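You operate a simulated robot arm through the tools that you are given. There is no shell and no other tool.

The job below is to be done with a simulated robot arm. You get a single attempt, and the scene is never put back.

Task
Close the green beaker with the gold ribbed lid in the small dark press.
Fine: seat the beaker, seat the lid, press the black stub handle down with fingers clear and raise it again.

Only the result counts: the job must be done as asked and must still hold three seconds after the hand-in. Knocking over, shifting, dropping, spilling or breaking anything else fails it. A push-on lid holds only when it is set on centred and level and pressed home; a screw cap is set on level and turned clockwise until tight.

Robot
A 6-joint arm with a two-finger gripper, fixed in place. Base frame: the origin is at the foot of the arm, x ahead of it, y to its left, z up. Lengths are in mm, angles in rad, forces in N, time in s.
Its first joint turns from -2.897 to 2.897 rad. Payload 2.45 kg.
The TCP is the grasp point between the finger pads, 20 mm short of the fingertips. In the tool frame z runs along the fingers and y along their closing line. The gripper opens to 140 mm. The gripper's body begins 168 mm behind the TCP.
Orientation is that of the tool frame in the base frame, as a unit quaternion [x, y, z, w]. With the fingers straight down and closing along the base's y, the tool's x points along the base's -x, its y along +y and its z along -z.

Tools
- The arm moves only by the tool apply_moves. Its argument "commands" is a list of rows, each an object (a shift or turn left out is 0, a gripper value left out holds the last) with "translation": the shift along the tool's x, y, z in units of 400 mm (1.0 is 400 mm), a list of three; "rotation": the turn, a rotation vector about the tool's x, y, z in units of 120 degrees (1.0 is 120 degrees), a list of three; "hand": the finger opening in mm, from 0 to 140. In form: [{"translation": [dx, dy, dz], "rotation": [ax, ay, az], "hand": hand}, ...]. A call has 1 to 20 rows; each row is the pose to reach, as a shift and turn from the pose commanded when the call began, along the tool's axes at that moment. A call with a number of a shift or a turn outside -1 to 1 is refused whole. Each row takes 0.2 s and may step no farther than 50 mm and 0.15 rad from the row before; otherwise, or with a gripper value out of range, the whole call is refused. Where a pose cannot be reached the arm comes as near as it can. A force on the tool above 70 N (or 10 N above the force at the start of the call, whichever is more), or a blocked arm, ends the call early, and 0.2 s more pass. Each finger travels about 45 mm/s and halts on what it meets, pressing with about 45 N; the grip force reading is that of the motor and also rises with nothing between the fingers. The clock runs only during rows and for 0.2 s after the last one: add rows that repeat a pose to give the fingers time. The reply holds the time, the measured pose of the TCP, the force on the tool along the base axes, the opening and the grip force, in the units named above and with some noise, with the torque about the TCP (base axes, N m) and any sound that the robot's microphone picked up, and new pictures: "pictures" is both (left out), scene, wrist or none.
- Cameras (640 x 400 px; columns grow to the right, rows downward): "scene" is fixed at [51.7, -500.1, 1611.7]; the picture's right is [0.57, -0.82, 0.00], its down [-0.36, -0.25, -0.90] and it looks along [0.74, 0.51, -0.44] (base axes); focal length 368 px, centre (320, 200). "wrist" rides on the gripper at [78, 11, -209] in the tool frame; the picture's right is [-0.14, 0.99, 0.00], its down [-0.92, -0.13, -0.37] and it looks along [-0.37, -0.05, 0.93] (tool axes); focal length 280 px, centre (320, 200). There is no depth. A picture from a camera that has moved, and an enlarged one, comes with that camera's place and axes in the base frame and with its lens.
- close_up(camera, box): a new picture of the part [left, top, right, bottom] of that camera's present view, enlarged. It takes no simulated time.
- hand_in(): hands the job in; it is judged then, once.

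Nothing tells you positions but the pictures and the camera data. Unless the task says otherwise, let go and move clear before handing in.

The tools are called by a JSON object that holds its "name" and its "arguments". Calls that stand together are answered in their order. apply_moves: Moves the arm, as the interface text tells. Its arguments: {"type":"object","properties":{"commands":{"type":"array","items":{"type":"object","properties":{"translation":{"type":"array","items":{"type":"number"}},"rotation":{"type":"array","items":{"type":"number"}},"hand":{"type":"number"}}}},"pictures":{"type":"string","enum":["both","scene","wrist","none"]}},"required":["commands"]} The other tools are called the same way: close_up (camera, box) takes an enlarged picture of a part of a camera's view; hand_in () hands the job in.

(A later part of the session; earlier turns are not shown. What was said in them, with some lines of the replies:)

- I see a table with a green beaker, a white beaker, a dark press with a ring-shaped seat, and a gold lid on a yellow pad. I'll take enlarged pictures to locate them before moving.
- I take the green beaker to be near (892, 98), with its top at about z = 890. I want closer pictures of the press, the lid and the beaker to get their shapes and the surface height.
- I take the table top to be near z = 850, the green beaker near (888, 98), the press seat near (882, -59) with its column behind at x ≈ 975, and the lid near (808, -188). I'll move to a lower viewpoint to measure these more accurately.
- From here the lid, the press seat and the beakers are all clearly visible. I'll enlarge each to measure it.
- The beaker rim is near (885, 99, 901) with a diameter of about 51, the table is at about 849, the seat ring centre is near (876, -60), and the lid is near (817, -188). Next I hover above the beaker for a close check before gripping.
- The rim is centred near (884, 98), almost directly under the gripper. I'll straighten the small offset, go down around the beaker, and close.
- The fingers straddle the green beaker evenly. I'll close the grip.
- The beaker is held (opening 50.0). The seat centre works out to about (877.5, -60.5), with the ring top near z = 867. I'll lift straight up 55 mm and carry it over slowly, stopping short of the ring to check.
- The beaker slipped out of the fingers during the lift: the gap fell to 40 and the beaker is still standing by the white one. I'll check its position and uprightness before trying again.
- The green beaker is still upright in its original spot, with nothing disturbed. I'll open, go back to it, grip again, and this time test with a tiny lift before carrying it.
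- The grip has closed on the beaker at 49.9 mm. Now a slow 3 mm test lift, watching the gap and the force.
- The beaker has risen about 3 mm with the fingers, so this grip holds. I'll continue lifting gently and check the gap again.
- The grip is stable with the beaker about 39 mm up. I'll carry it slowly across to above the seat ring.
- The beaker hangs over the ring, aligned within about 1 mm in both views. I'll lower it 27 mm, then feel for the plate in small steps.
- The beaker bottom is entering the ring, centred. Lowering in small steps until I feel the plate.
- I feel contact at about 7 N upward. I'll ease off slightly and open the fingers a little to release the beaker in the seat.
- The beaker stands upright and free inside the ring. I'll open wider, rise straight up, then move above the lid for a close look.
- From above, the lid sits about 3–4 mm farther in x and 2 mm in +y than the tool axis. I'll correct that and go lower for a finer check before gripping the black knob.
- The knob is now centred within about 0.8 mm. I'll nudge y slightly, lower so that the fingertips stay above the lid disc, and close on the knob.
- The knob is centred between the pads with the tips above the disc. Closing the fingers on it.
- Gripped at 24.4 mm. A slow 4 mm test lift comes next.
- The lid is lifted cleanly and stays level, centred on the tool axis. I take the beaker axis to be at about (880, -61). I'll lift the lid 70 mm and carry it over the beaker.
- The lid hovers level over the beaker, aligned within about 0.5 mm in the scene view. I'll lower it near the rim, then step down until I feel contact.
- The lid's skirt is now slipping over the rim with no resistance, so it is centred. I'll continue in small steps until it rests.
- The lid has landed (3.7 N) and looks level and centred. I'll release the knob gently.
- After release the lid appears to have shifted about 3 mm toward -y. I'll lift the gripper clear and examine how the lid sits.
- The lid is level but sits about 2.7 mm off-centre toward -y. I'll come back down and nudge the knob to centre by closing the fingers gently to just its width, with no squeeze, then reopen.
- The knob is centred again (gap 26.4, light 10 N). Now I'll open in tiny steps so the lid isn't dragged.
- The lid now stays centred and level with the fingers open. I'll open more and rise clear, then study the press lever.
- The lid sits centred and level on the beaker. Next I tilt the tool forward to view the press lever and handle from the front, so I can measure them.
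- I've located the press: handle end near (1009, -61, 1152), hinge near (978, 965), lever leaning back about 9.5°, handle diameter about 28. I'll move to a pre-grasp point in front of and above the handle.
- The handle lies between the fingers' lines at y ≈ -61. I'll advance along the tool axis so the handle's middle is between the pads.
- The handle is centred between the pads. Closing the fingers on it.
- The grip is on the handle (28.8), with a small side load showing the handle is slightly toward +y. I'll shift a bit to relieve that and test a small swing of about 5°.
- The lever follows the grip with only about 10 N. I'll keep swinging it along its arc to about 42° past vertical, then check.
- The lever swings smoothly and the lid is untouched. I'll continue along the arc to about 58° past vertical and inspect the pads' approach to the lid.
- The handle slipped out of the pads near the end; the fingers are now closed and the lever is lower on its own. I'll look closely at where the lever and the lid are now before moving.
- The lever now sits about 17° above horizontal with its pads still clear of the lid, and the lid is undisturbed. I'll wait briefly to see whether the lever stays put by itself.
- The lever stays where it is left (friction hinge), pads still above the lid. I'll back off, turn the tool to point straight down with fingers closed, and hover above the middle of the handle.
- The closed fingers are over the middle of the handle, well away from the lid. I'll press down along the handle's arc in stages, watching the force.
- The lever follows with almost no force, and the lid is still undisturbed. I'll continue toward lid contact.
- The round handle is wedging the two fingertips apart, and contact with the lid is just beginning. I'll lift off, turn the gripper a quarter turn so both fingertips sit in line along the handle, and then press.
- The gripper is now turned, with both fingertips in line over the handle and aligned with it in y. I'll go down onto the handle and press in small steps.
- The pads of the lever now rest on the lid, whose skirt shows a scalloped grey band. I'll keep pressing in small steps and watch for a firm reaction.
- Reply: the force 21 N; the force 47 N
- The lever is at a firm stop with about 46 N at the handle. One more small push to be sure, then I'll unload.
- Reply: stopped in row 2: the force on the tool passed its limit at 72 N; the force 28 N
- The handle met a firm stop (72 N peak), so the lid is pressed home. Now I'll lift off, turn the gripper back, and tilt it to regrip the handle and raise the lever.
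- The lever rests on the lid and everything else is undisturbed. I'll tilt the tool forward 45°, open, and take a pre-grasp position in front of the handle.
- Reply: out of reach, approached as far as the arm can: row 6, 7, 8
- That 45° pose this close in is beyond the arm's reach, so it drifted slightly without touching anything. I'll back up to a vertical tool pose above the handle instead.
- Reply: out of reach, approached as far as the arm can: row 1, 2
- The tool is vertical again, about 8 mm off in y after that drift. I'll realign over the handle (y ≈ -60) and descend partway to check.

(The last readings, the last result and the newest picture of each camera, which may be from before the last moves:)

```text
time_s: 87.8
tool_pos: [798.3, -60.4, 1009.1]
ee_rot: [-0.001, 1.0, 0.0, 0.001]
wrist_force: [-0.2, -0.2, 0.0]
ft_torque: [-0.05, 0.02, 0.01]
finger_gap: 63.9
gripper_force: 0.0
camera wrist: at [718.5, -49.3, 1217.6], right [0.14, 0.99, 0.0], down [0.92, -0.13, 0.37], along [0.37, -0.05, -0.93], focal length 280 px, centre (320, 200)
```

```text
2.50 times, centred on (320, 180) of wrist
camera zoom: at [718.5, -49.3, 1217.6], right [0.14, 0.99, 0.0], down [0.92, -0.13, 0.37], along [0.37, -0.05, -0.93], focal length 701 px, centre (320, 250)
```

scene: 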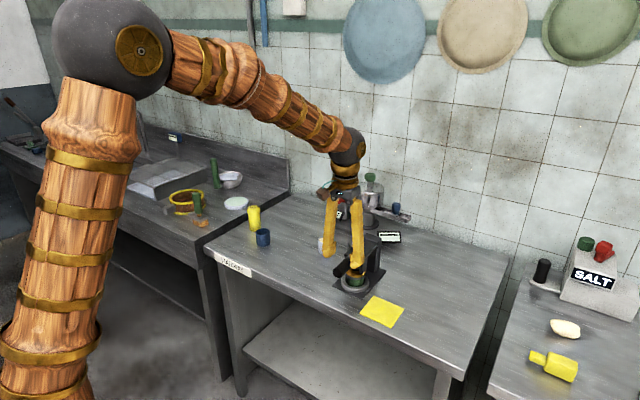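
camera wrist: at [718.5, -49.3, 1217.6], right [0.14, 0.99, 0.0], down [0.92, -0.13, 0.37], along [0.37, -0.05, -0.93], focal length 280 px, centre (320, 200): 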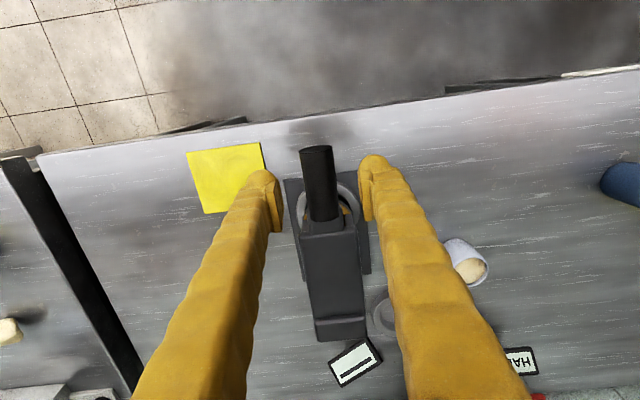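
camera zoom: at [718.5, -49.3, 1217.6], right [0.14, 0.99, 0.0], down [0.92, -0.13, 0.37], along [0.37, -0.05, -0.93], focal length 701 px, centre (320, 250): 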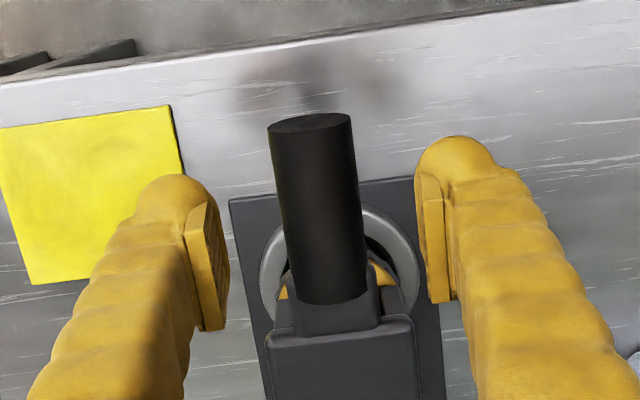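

Well aligned. I'll go down to the handle's axis height and close on it.

{"name": "apply_moves", "arguments": {"commands": [{"translation": [0, -0.001, 0.05], "hand": 64}, {"translation": [0, -0.001, 0.09], "hand": 64}, {"translation": [0, -0.001, 0.1053], "hand": 60}, {"translation": [0, -0.001, 0.1053], "hand": 46}, {"translation": [0, -0.001, 0.1053], "hand": 34}, {"translation": [0, -0.001, 0.1053], "hand": 20}, {"translation": [0, -0.001, 0.1053], "hand": 0}, {"translation": [0, -0.001, 0.1053], "hand": 0}, {"translation": [0, -0.001, 0.1053], "hand": 0}]}}

{"name": "close_up", "arguments": {"camera": "scene", "box": [320, 235, 390, 305]}}

```text
time_s: 89.8
tool_pos: [797.4, -60.4, 966.9]
ee_rot: [0.0, 1.0, 0.0, 0.002]
wrist_force: [-0.7, 2.4, -1.5]
ft_torque: [0.01, 0.05, 0.02]
finger_gap: 28.0
gripper_force: 44.5
camera wrist: at [718.3, -49.7, 1175.6], right [0.14, 0.99, 0.0], down [0.92, -0.13, 0.37], along [0.37, -0.05, -0.93], focal length 280 px, centre (320, 200)
```

scene: 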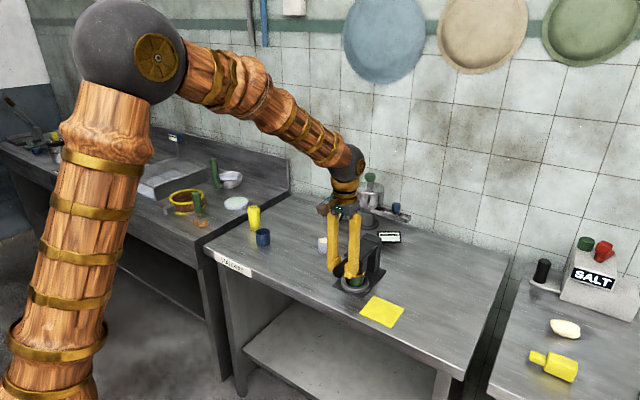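
wrist: 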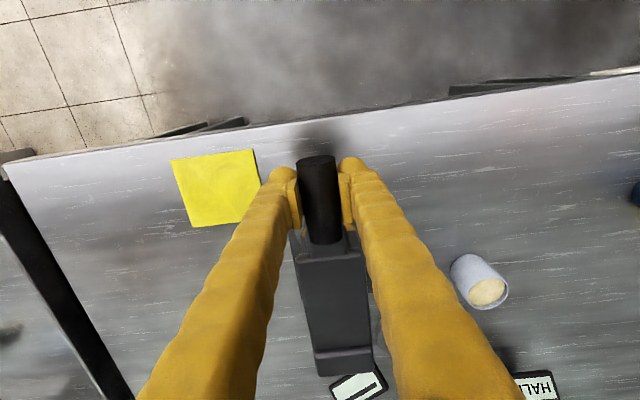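

```text
5.71 times, centred on (355, 270) of scene
camera zoom: at [51.7, -500.1, 1611.7], right [0.57, -0.82, 0.0], down [-0.36, -0.25, -0.9], along [0.74, 0.51, -0.44], focal length 2105 px, centre (120, -200)
```

zoom: 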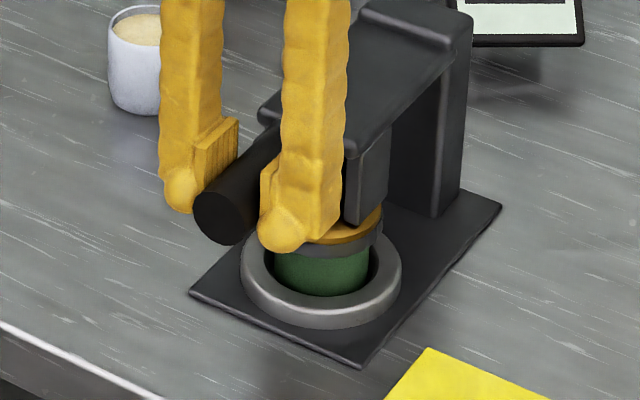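

The handle is gripped again. I'll start lifting the lever along its arc around the true hinge (961, 961), beginning with a small motion.

{"name": "apply_moves", "arguments": {"commands": [{"translation": [-0.002, 0, -0.0288], "hand": 0}, {"translation": [-0.006, 0, -0.0573], "hand": 0}, {"translation": [-0.012, 0, -0.0853], "hand": 0}, {"translation": [-0.0198, 0, -0.113], "hand": 0}]}}

{"name": "close_up", "arguments": {"camera": "scene", "box": [320, 225, 390, 295]}}

```text
time_s: 90.8
tool_pos: [805.4, -61.2, 1011.5]
ee_rot: [0.0, 1.0, 0.0, 0.003]
wrist_force: [-8.0, 7.2, -8.9]
ft_torque: [0.03, 1.37, 0.0]
finger_gap: 27.5
gripper_force: 44.5
camera wrist: at [726.1, -49.8, 1220.9], right [0.14, 0.99, 0.0], down [0.92, -0.13, 0.37], along [0.37, -0.05, -0.93], focal length 280 px, centre (320, 200)
```

scene: 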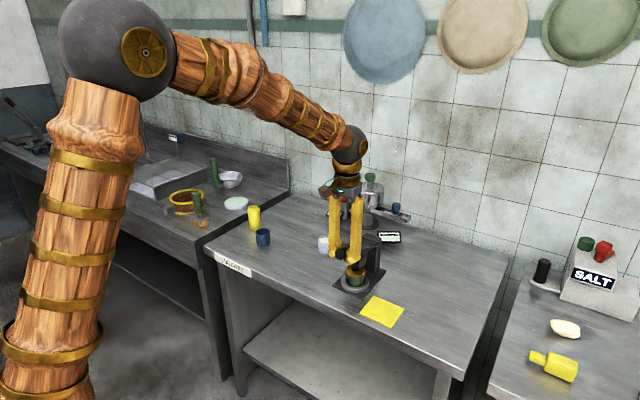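
wrist: 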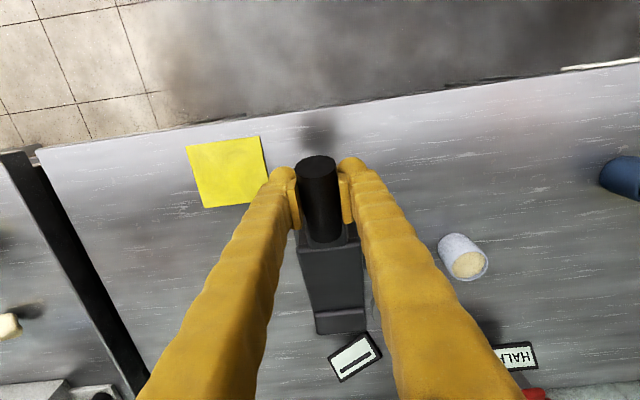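

```text
5.71 times, centred on (355, 260) of scene
camera zoom: at [51.7, -500.1, 1611.7], right [0.57, -0.82, 0.0], down [-0.36, -0.25, -0.9], along [0.74, 0.51, -0.44], focal length 2105 px, centre (120, -143)
```

zoom: 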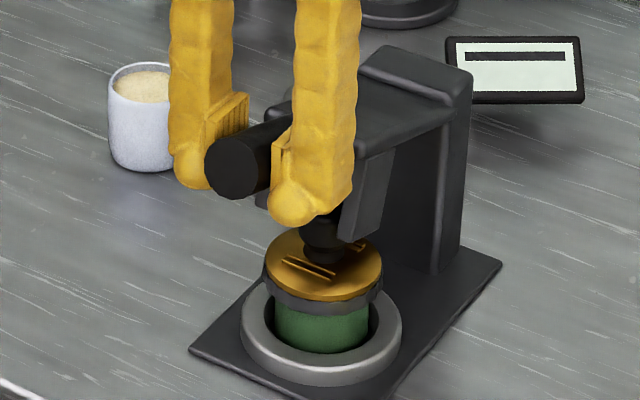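

The lever lifts cleanly and the lid stays put on the beaker, level and closed. Continuing up along the arc.

{"name": "apply_moves", "arguments": {"commands": [{"translation": [-0.01, 0.001, -0.027], "hand": 0}, {"translation": [-0.0218, 0.001, -0.0533], "hand": 0}, {"translation": [-0.0353, 0.001, -0.0785], "hand": 0}, {"translation": [-0.0503, 0.001, -0.1028], "hand": 0}, {"translation": [-0.0673, 0.001, -0.126], "hand": 0}, {"translation": [-0.0858, 0.001, -0.148], "hand": 0}, {"translation": [-0.1058, 0.001, -0.1688], "hand": 0}, {"translation": [-0.127, 0.001, -0.188], "hand": 0}]}}

{"name": "close_up", "arguments": {"camera": "scene", "box": [310, 190, 400, 300]}}

```text
time_s: 92.6
tool_pos: [856.8, -60.2, 1088.2]
ee_rot: [0.001, 1.0, 0.0, 0.002]
wrist_force: [-4.6, -15.6, -10.9]
ft_torque: [-0.04, 1.51, -0.13]
finger_gap: 28.0
gripper_force: 45.2
camera wrist: at [776.9, -49.6, 1295.8], right [0.14, 0.99, 0.0], down [0.92, -0.13, 0.37], along [0.37, -0.05, -0.93], focal length 280 px, centre (320, 200)
```

scene: 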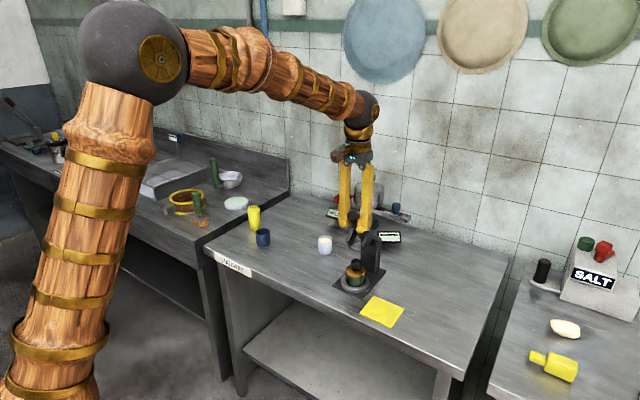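
wrist: 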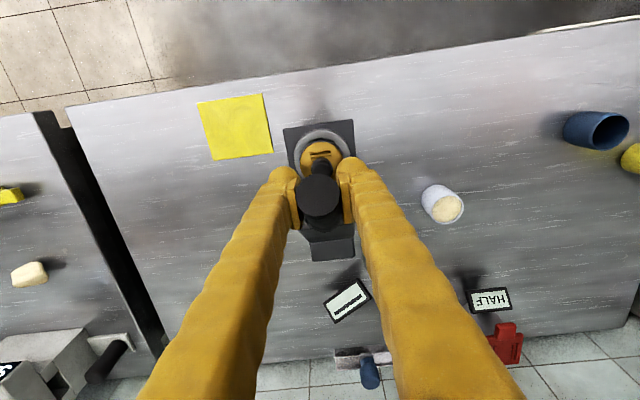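

```text
3.64 times, centred on (355, 245) of scene
camera zoom: at [51.7, -500.1, 1611.7], right [0.57, -0.82, 0.0], down [-0.36, -0.25, -0.9], along [0.74, 0.51, -0.44], focal length 1340 px, centre (193, 36)
```

zoom: 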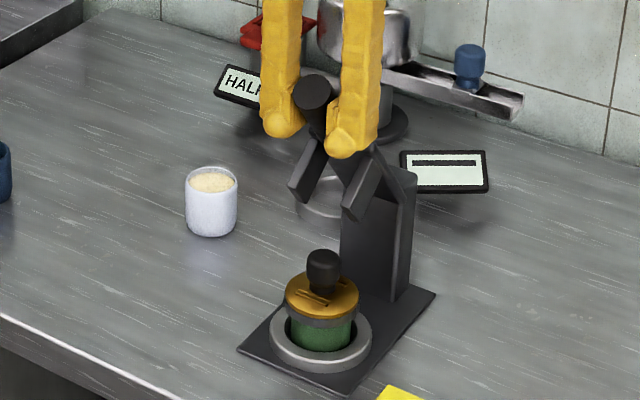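

Lever is past halfway up, lid undisturbed. I'll relieve a small side load and continue, tilting the tool forward gradually to keep within reach.

{"name": "apply_moves", "arguments": {"commands": [{"translation": [-0.0228, -0.002, -0.0178], "rotation": [0, -0.018, 0], "hand": 0}, {"translation": [-0.0465, -0.002, -0.0338], "rotation": [0, -0.036, 0], "hand": 0}, {"translation": [-0.0713, -0.002, -0.048], "rotation": [0, -0.054, 0], "hand": 0}, {"translation": [-0.0973, -0.002, -0.0608], "rotation": [0, -0.072, 0], "hand": 0}, {"translation": [-0.1238, -0.002, -0.0715], "rotation": [0, -0.09, 0], "hand": 0}, {"translation": [-0.151, -0.002, -0.0803], "rotation": [0, -0.108, 0], "hand": 0}, {"translation": [-0.179, -0.002, -0.0873], "rotation": [0, -0.126, 0], "hand": 0}, {"translation": [-0.2073, -0.002, -0.0923], "rotation": [0, -0.144, 0], "hand": 0}]}}

{"name": "close_up", "arguments": {"camera": "scene", "box": [310, 160, 420, 300]}}

```text
time_s: 94.4
tool_pos: [940.0, -60.9, 1125.2]
ee_rot: [0.0, 0.988, 0.0, 0.152]
wrist_force: [-1.3, 0.7, -0.1]
ft_torque: [-0.03, -0.01, 0.02]
finger_gap: 0.0
gripper_force: 29.1
camera wrist: at [801.2, -50.0, 1300.7], right [0.13, 0.99, 0.04], down [0.77, -0.13, 0.63], along [0.63, -0.05, -0.78], focal length 280 px, centre (320, 200)
```

scene: 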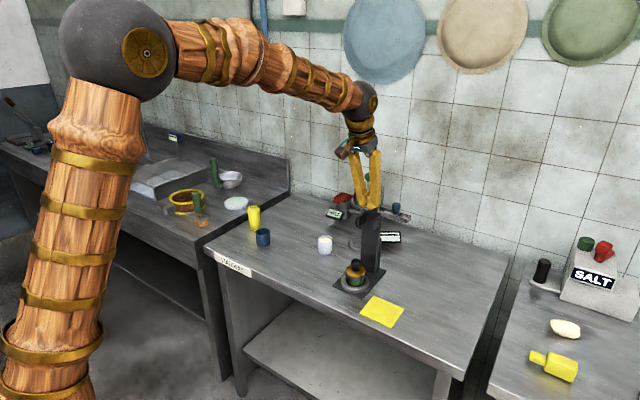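
wrist: 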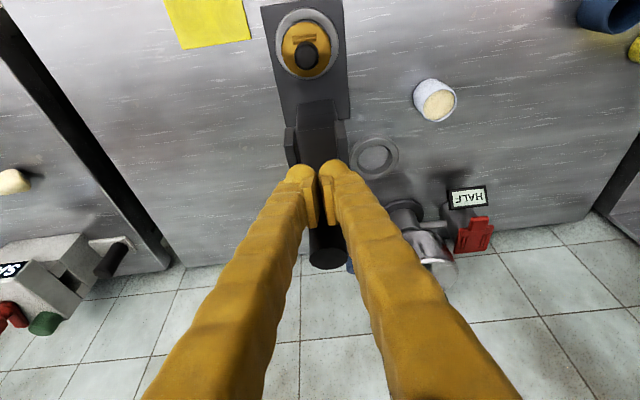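

```text
2.86 times, centred on (365, 230) of scene
camera zoom: at [51.7, -500.1, 1611.7], right [0.57, -0.82, 0.0], down [-0.36, -0.25, -0.9], along [0.74, 0.51, -0.44], focal length 1053 px, centre (191, 114)
```

zoom: 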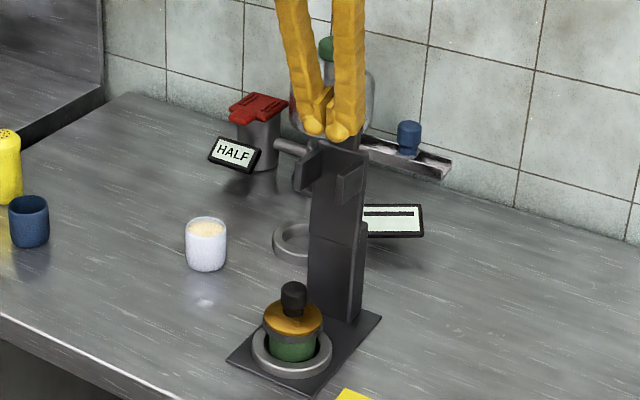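

The handle slipped out again, but the lever is nearly upright now, with the closed fingers in front of it. I'll push it gently back the rest of the way with the closed fingers.

{"name": "apply_moves", "arguments": {"commands": [{"translation": [-0.0239, 0, 0.0074], "hand": 0}, {"translation": [-0.0478, 0, 0.0149], "hand": 0}, {"translation": [-0.0669, 0, 0.0208], "hand": 0}]}}

{"name": "close_up", "arguments": {"camera": "wrist", "box": [240, 80, 400, 280]}}

{"name": "close_up", "arguments": {"camera": "scene", "box": [330, 170, 410, 300]}}

```text
time_s: 95.2
tool_pos: [967.6, -59.5, 1124.8]
ee_rot: [0.001, 0.988, 0.0, 0.152]
wrist_force: [0.0, 0.7, -0.2]
ft_torque: [-0.02, 0.0, -0.01]
finger_gap: 0.1
gripper_force: 28.9
camera wrist: at [829.4, -49.5, 1300.0], right [0.13, 0.99, 0.04], down [0.77, -0.13, 0.63], along [0.63, -0.05, -0.78], focal length 280 px, centre (320, 200)
```

scene: 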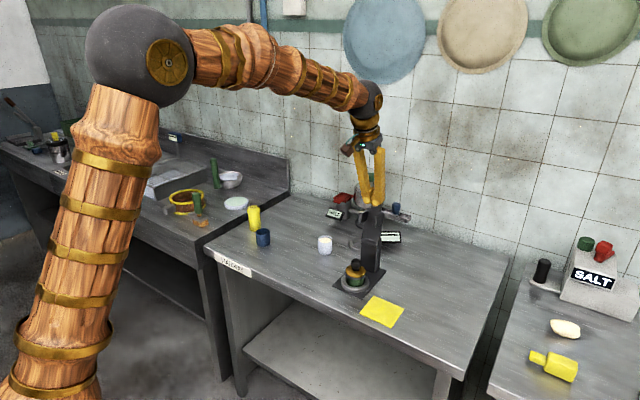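
wrist: 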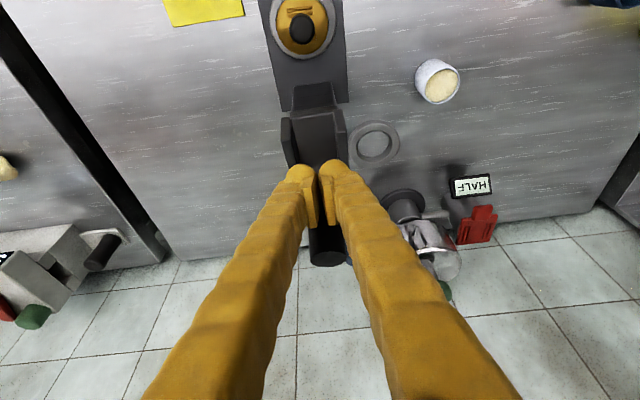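

```text
2.00 times, centred on (320, 180) of wrist
camera zoom: at [829.4, -49.5, 1300.0], right [0.13, 0.99, 0.04], down [0.77, -0.13, 0.63], along [0.63, -0.05, -0.78], focal length 561 px, centre (320, 240)
```

zoom: 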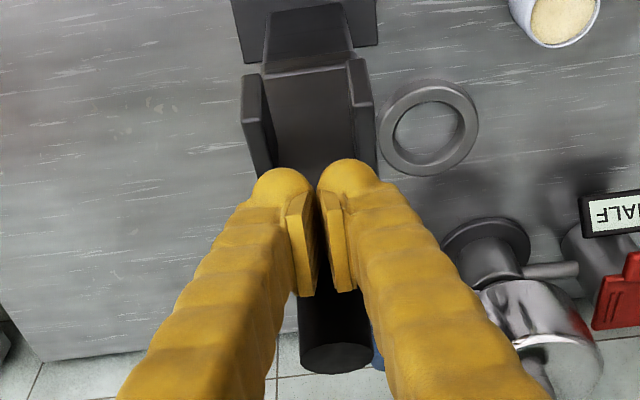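

```text
3.08 times, centred on (370, 235) of scene
camera zoom: at [51.7, -500.1, 1611.7], right [0.57, -0.82, 0.0], down [-0.36, -0.25, -0.9], along [0.74, 0.51, -0.44], focal length 1134 px, centre (166, 92)
```

zoom: 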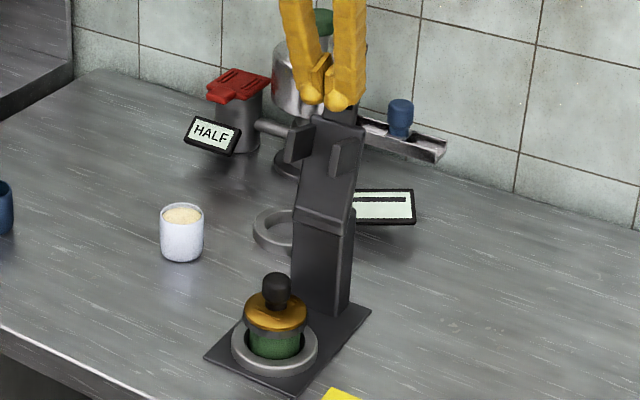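

{"name": "apply_moves", "arguments": {"commands": [{"translation": [-0.0072, 0, 0.0022], "hand": 0}, {"translation": [-0.0143, 0, 0.0045], "hand": 0}], "pictures": "none"}}

```text
time_s: 95.8
tool_pos: [970.3, -59.5, 1124.9]
ee_rot: [-0.001, 0.989, 0.0, 0.15]
wrist_force: [-54.2, 1.1, 3.7]
ft_torque: [0.05, 0.52, -0.03]
finger_gap: 6.0
gripper_force: 29.5
```

The lever is against its open stop. I'll back the arm away and inspect the result.

{"name": "apply_moves", "arguments": {"commands": [{"translation": [0.03, 0, -0.01], "hand": 0}, {"translation": [0.1, 0, -0.05], "hand": 0}, {"translation": [0.17, 0, -0.1], "hand": 0}, {"translation": [0.25, 0, -0.17], "hand": 0}, {"translation": [0.33, 0, -0.24], "hand": 0}, {"translation": [0.41, 0, -0.3], "rotation": [0, 0.05, 0], "hand": 0}, {"translation": [0.48, 0, -0.36], "rotation": [0, 0.1, 0], "hand": 20}, {"translation": [0.5, 0, -0.42], "rotation": [0, 0.144, 0], "hand": 40}, {"translation": [0.5, 0, -0.42], "rotation": [0, 0.144, 0], "hand": 60}]}}

{"name": "close_up", "arguments": {"camera": "scene", "box": [335, 255, 375, 295]}}

{"name": "close_up", "arguments": {"camera": "scene", "box": [290, 170, 410, 310]}}

{"name": "close_up", "arguments": {"camera": "wrist", "box": [240, 120, 420, 320]}}

```text
time_s: 97.8
tool_pos: [732.8, -60.4, 1225.8]
ee_rot: [0.0, 1.0, 0.0, 0.001]
wrist_force: [0.1, -1.1, -0.3]
ft_torque: [-0.01, 0.02, 0.0]
finger_gap: 60.0
gripper_force: 0.1
camera wrist: at [652.7, -49.7, 1434.1], right [0.14, 0.99, 0.0], down [0.92, -0.13, 0.37], along [0.37, -0.05, -0.93], focal length 280 px, centre (320, 200)
```

scene: 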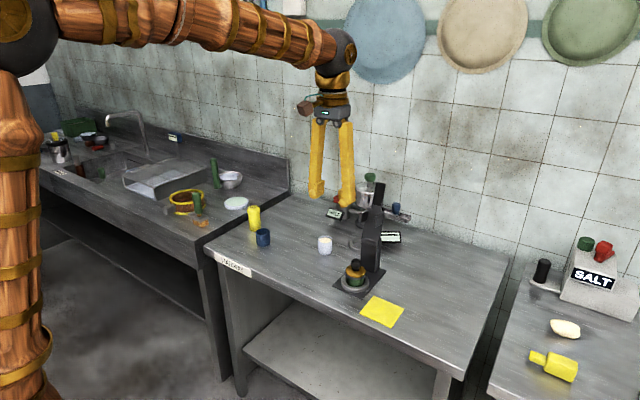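
wrist: 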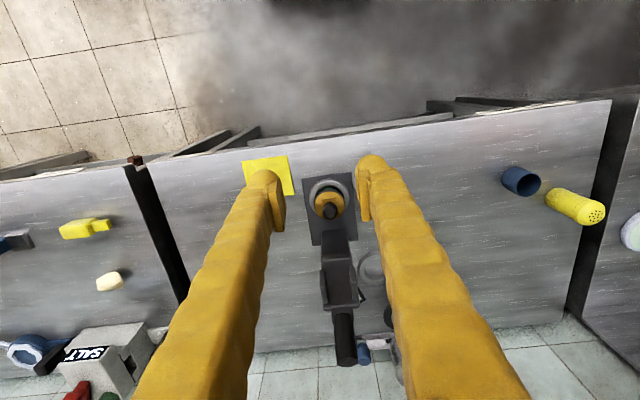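

```text
10.00 times, centred on (355, 275) of scene
camera zoom: at [51.7, -500.1, 1611.7], right [0.57, -0.82, 0.0], down [-0.36, -0.25, -0.9], along [0.74, 0.51, -0.44], focal length 3684 px, centre (-30, -550)
```

zoom: 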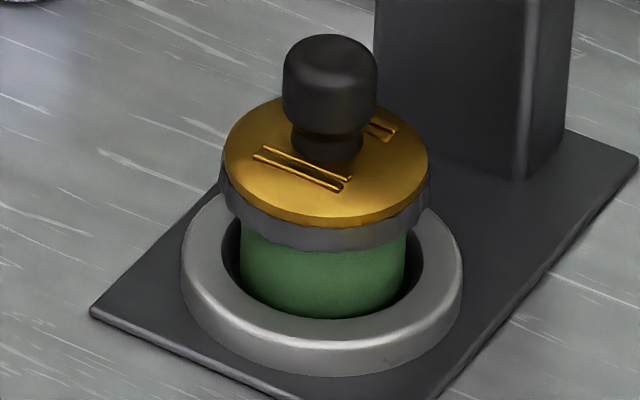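

```text
2.86 times, centred on (350, 240) of scene
camera zoom: at [51.7, -500.1, 1611.7], right [0.57, -0.82, 0.0], down [-0.36, -0.25, -0.9], along [0.74, 0.51, -0.44], focal length 1053 px, centre (234, 86)
```

zoom: 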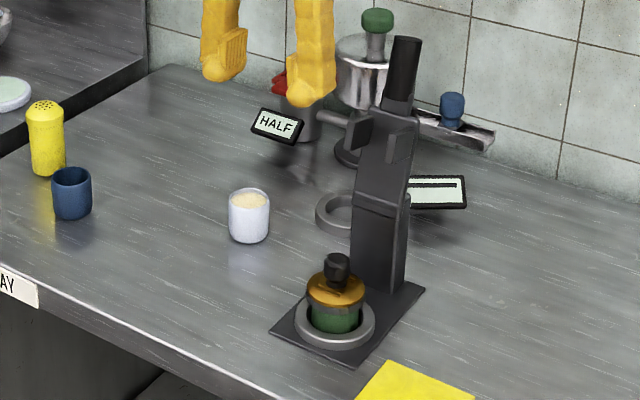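

```text
2.00 times, centred on (330, 220) of wrist
camera zoom: at [652.7, -49.7, 1434.1], right [0.14, 0.99, 0.0], down [0.92, -0.13, 0.37], along [0.37, -0.05, -0.93], focal length 561 px, centre (300, 160)
```

zoom: 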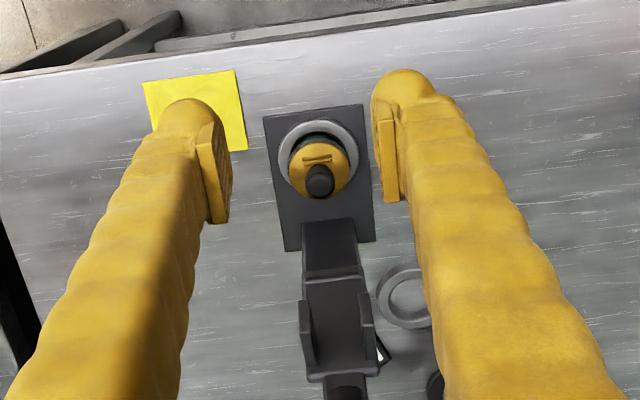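

The lid sits centred and level on the green beaker in the seat, its skirt is crimped all round, and the lever is back at its open stop. The arm is clear and nothing else has moved, so I'm handing the job in.

{"name": "hand_in", "arguments": {}}

```text
The job is handed in.
```

The green beaker is in the press seat, closed with the gold ribbed lid, and I've handed the job in. I don't have the judge's verdict.

- **Lid:** it sits centred and level. The press met a firm stop, with a peak of about 72 N on the handle. The lid's skirt now shows a grey scalloped band all round, which I take to be the crimp from pressing.
- **Press handle:** I pushed it down with the fingers on top of the handle, clear of the lid, then raised it to its open stop.
- **Surroundings:** nothing else looked moved, tipped or spilled in the last pictures, and the arm is clear of the press.

A few things went wrong on the way:

- **Beaker:** it slipped from the grip on the first lift but stayed standing where it was.
- **Lid placement:** the lid shifted about 3 mm when I first released it, so I nudged it back to centre before pressing.
- **Lever:** the handle slipped from the grip once on the way down and once on the way up. The lever stayed where it was left, so I finished both movements by pushing.
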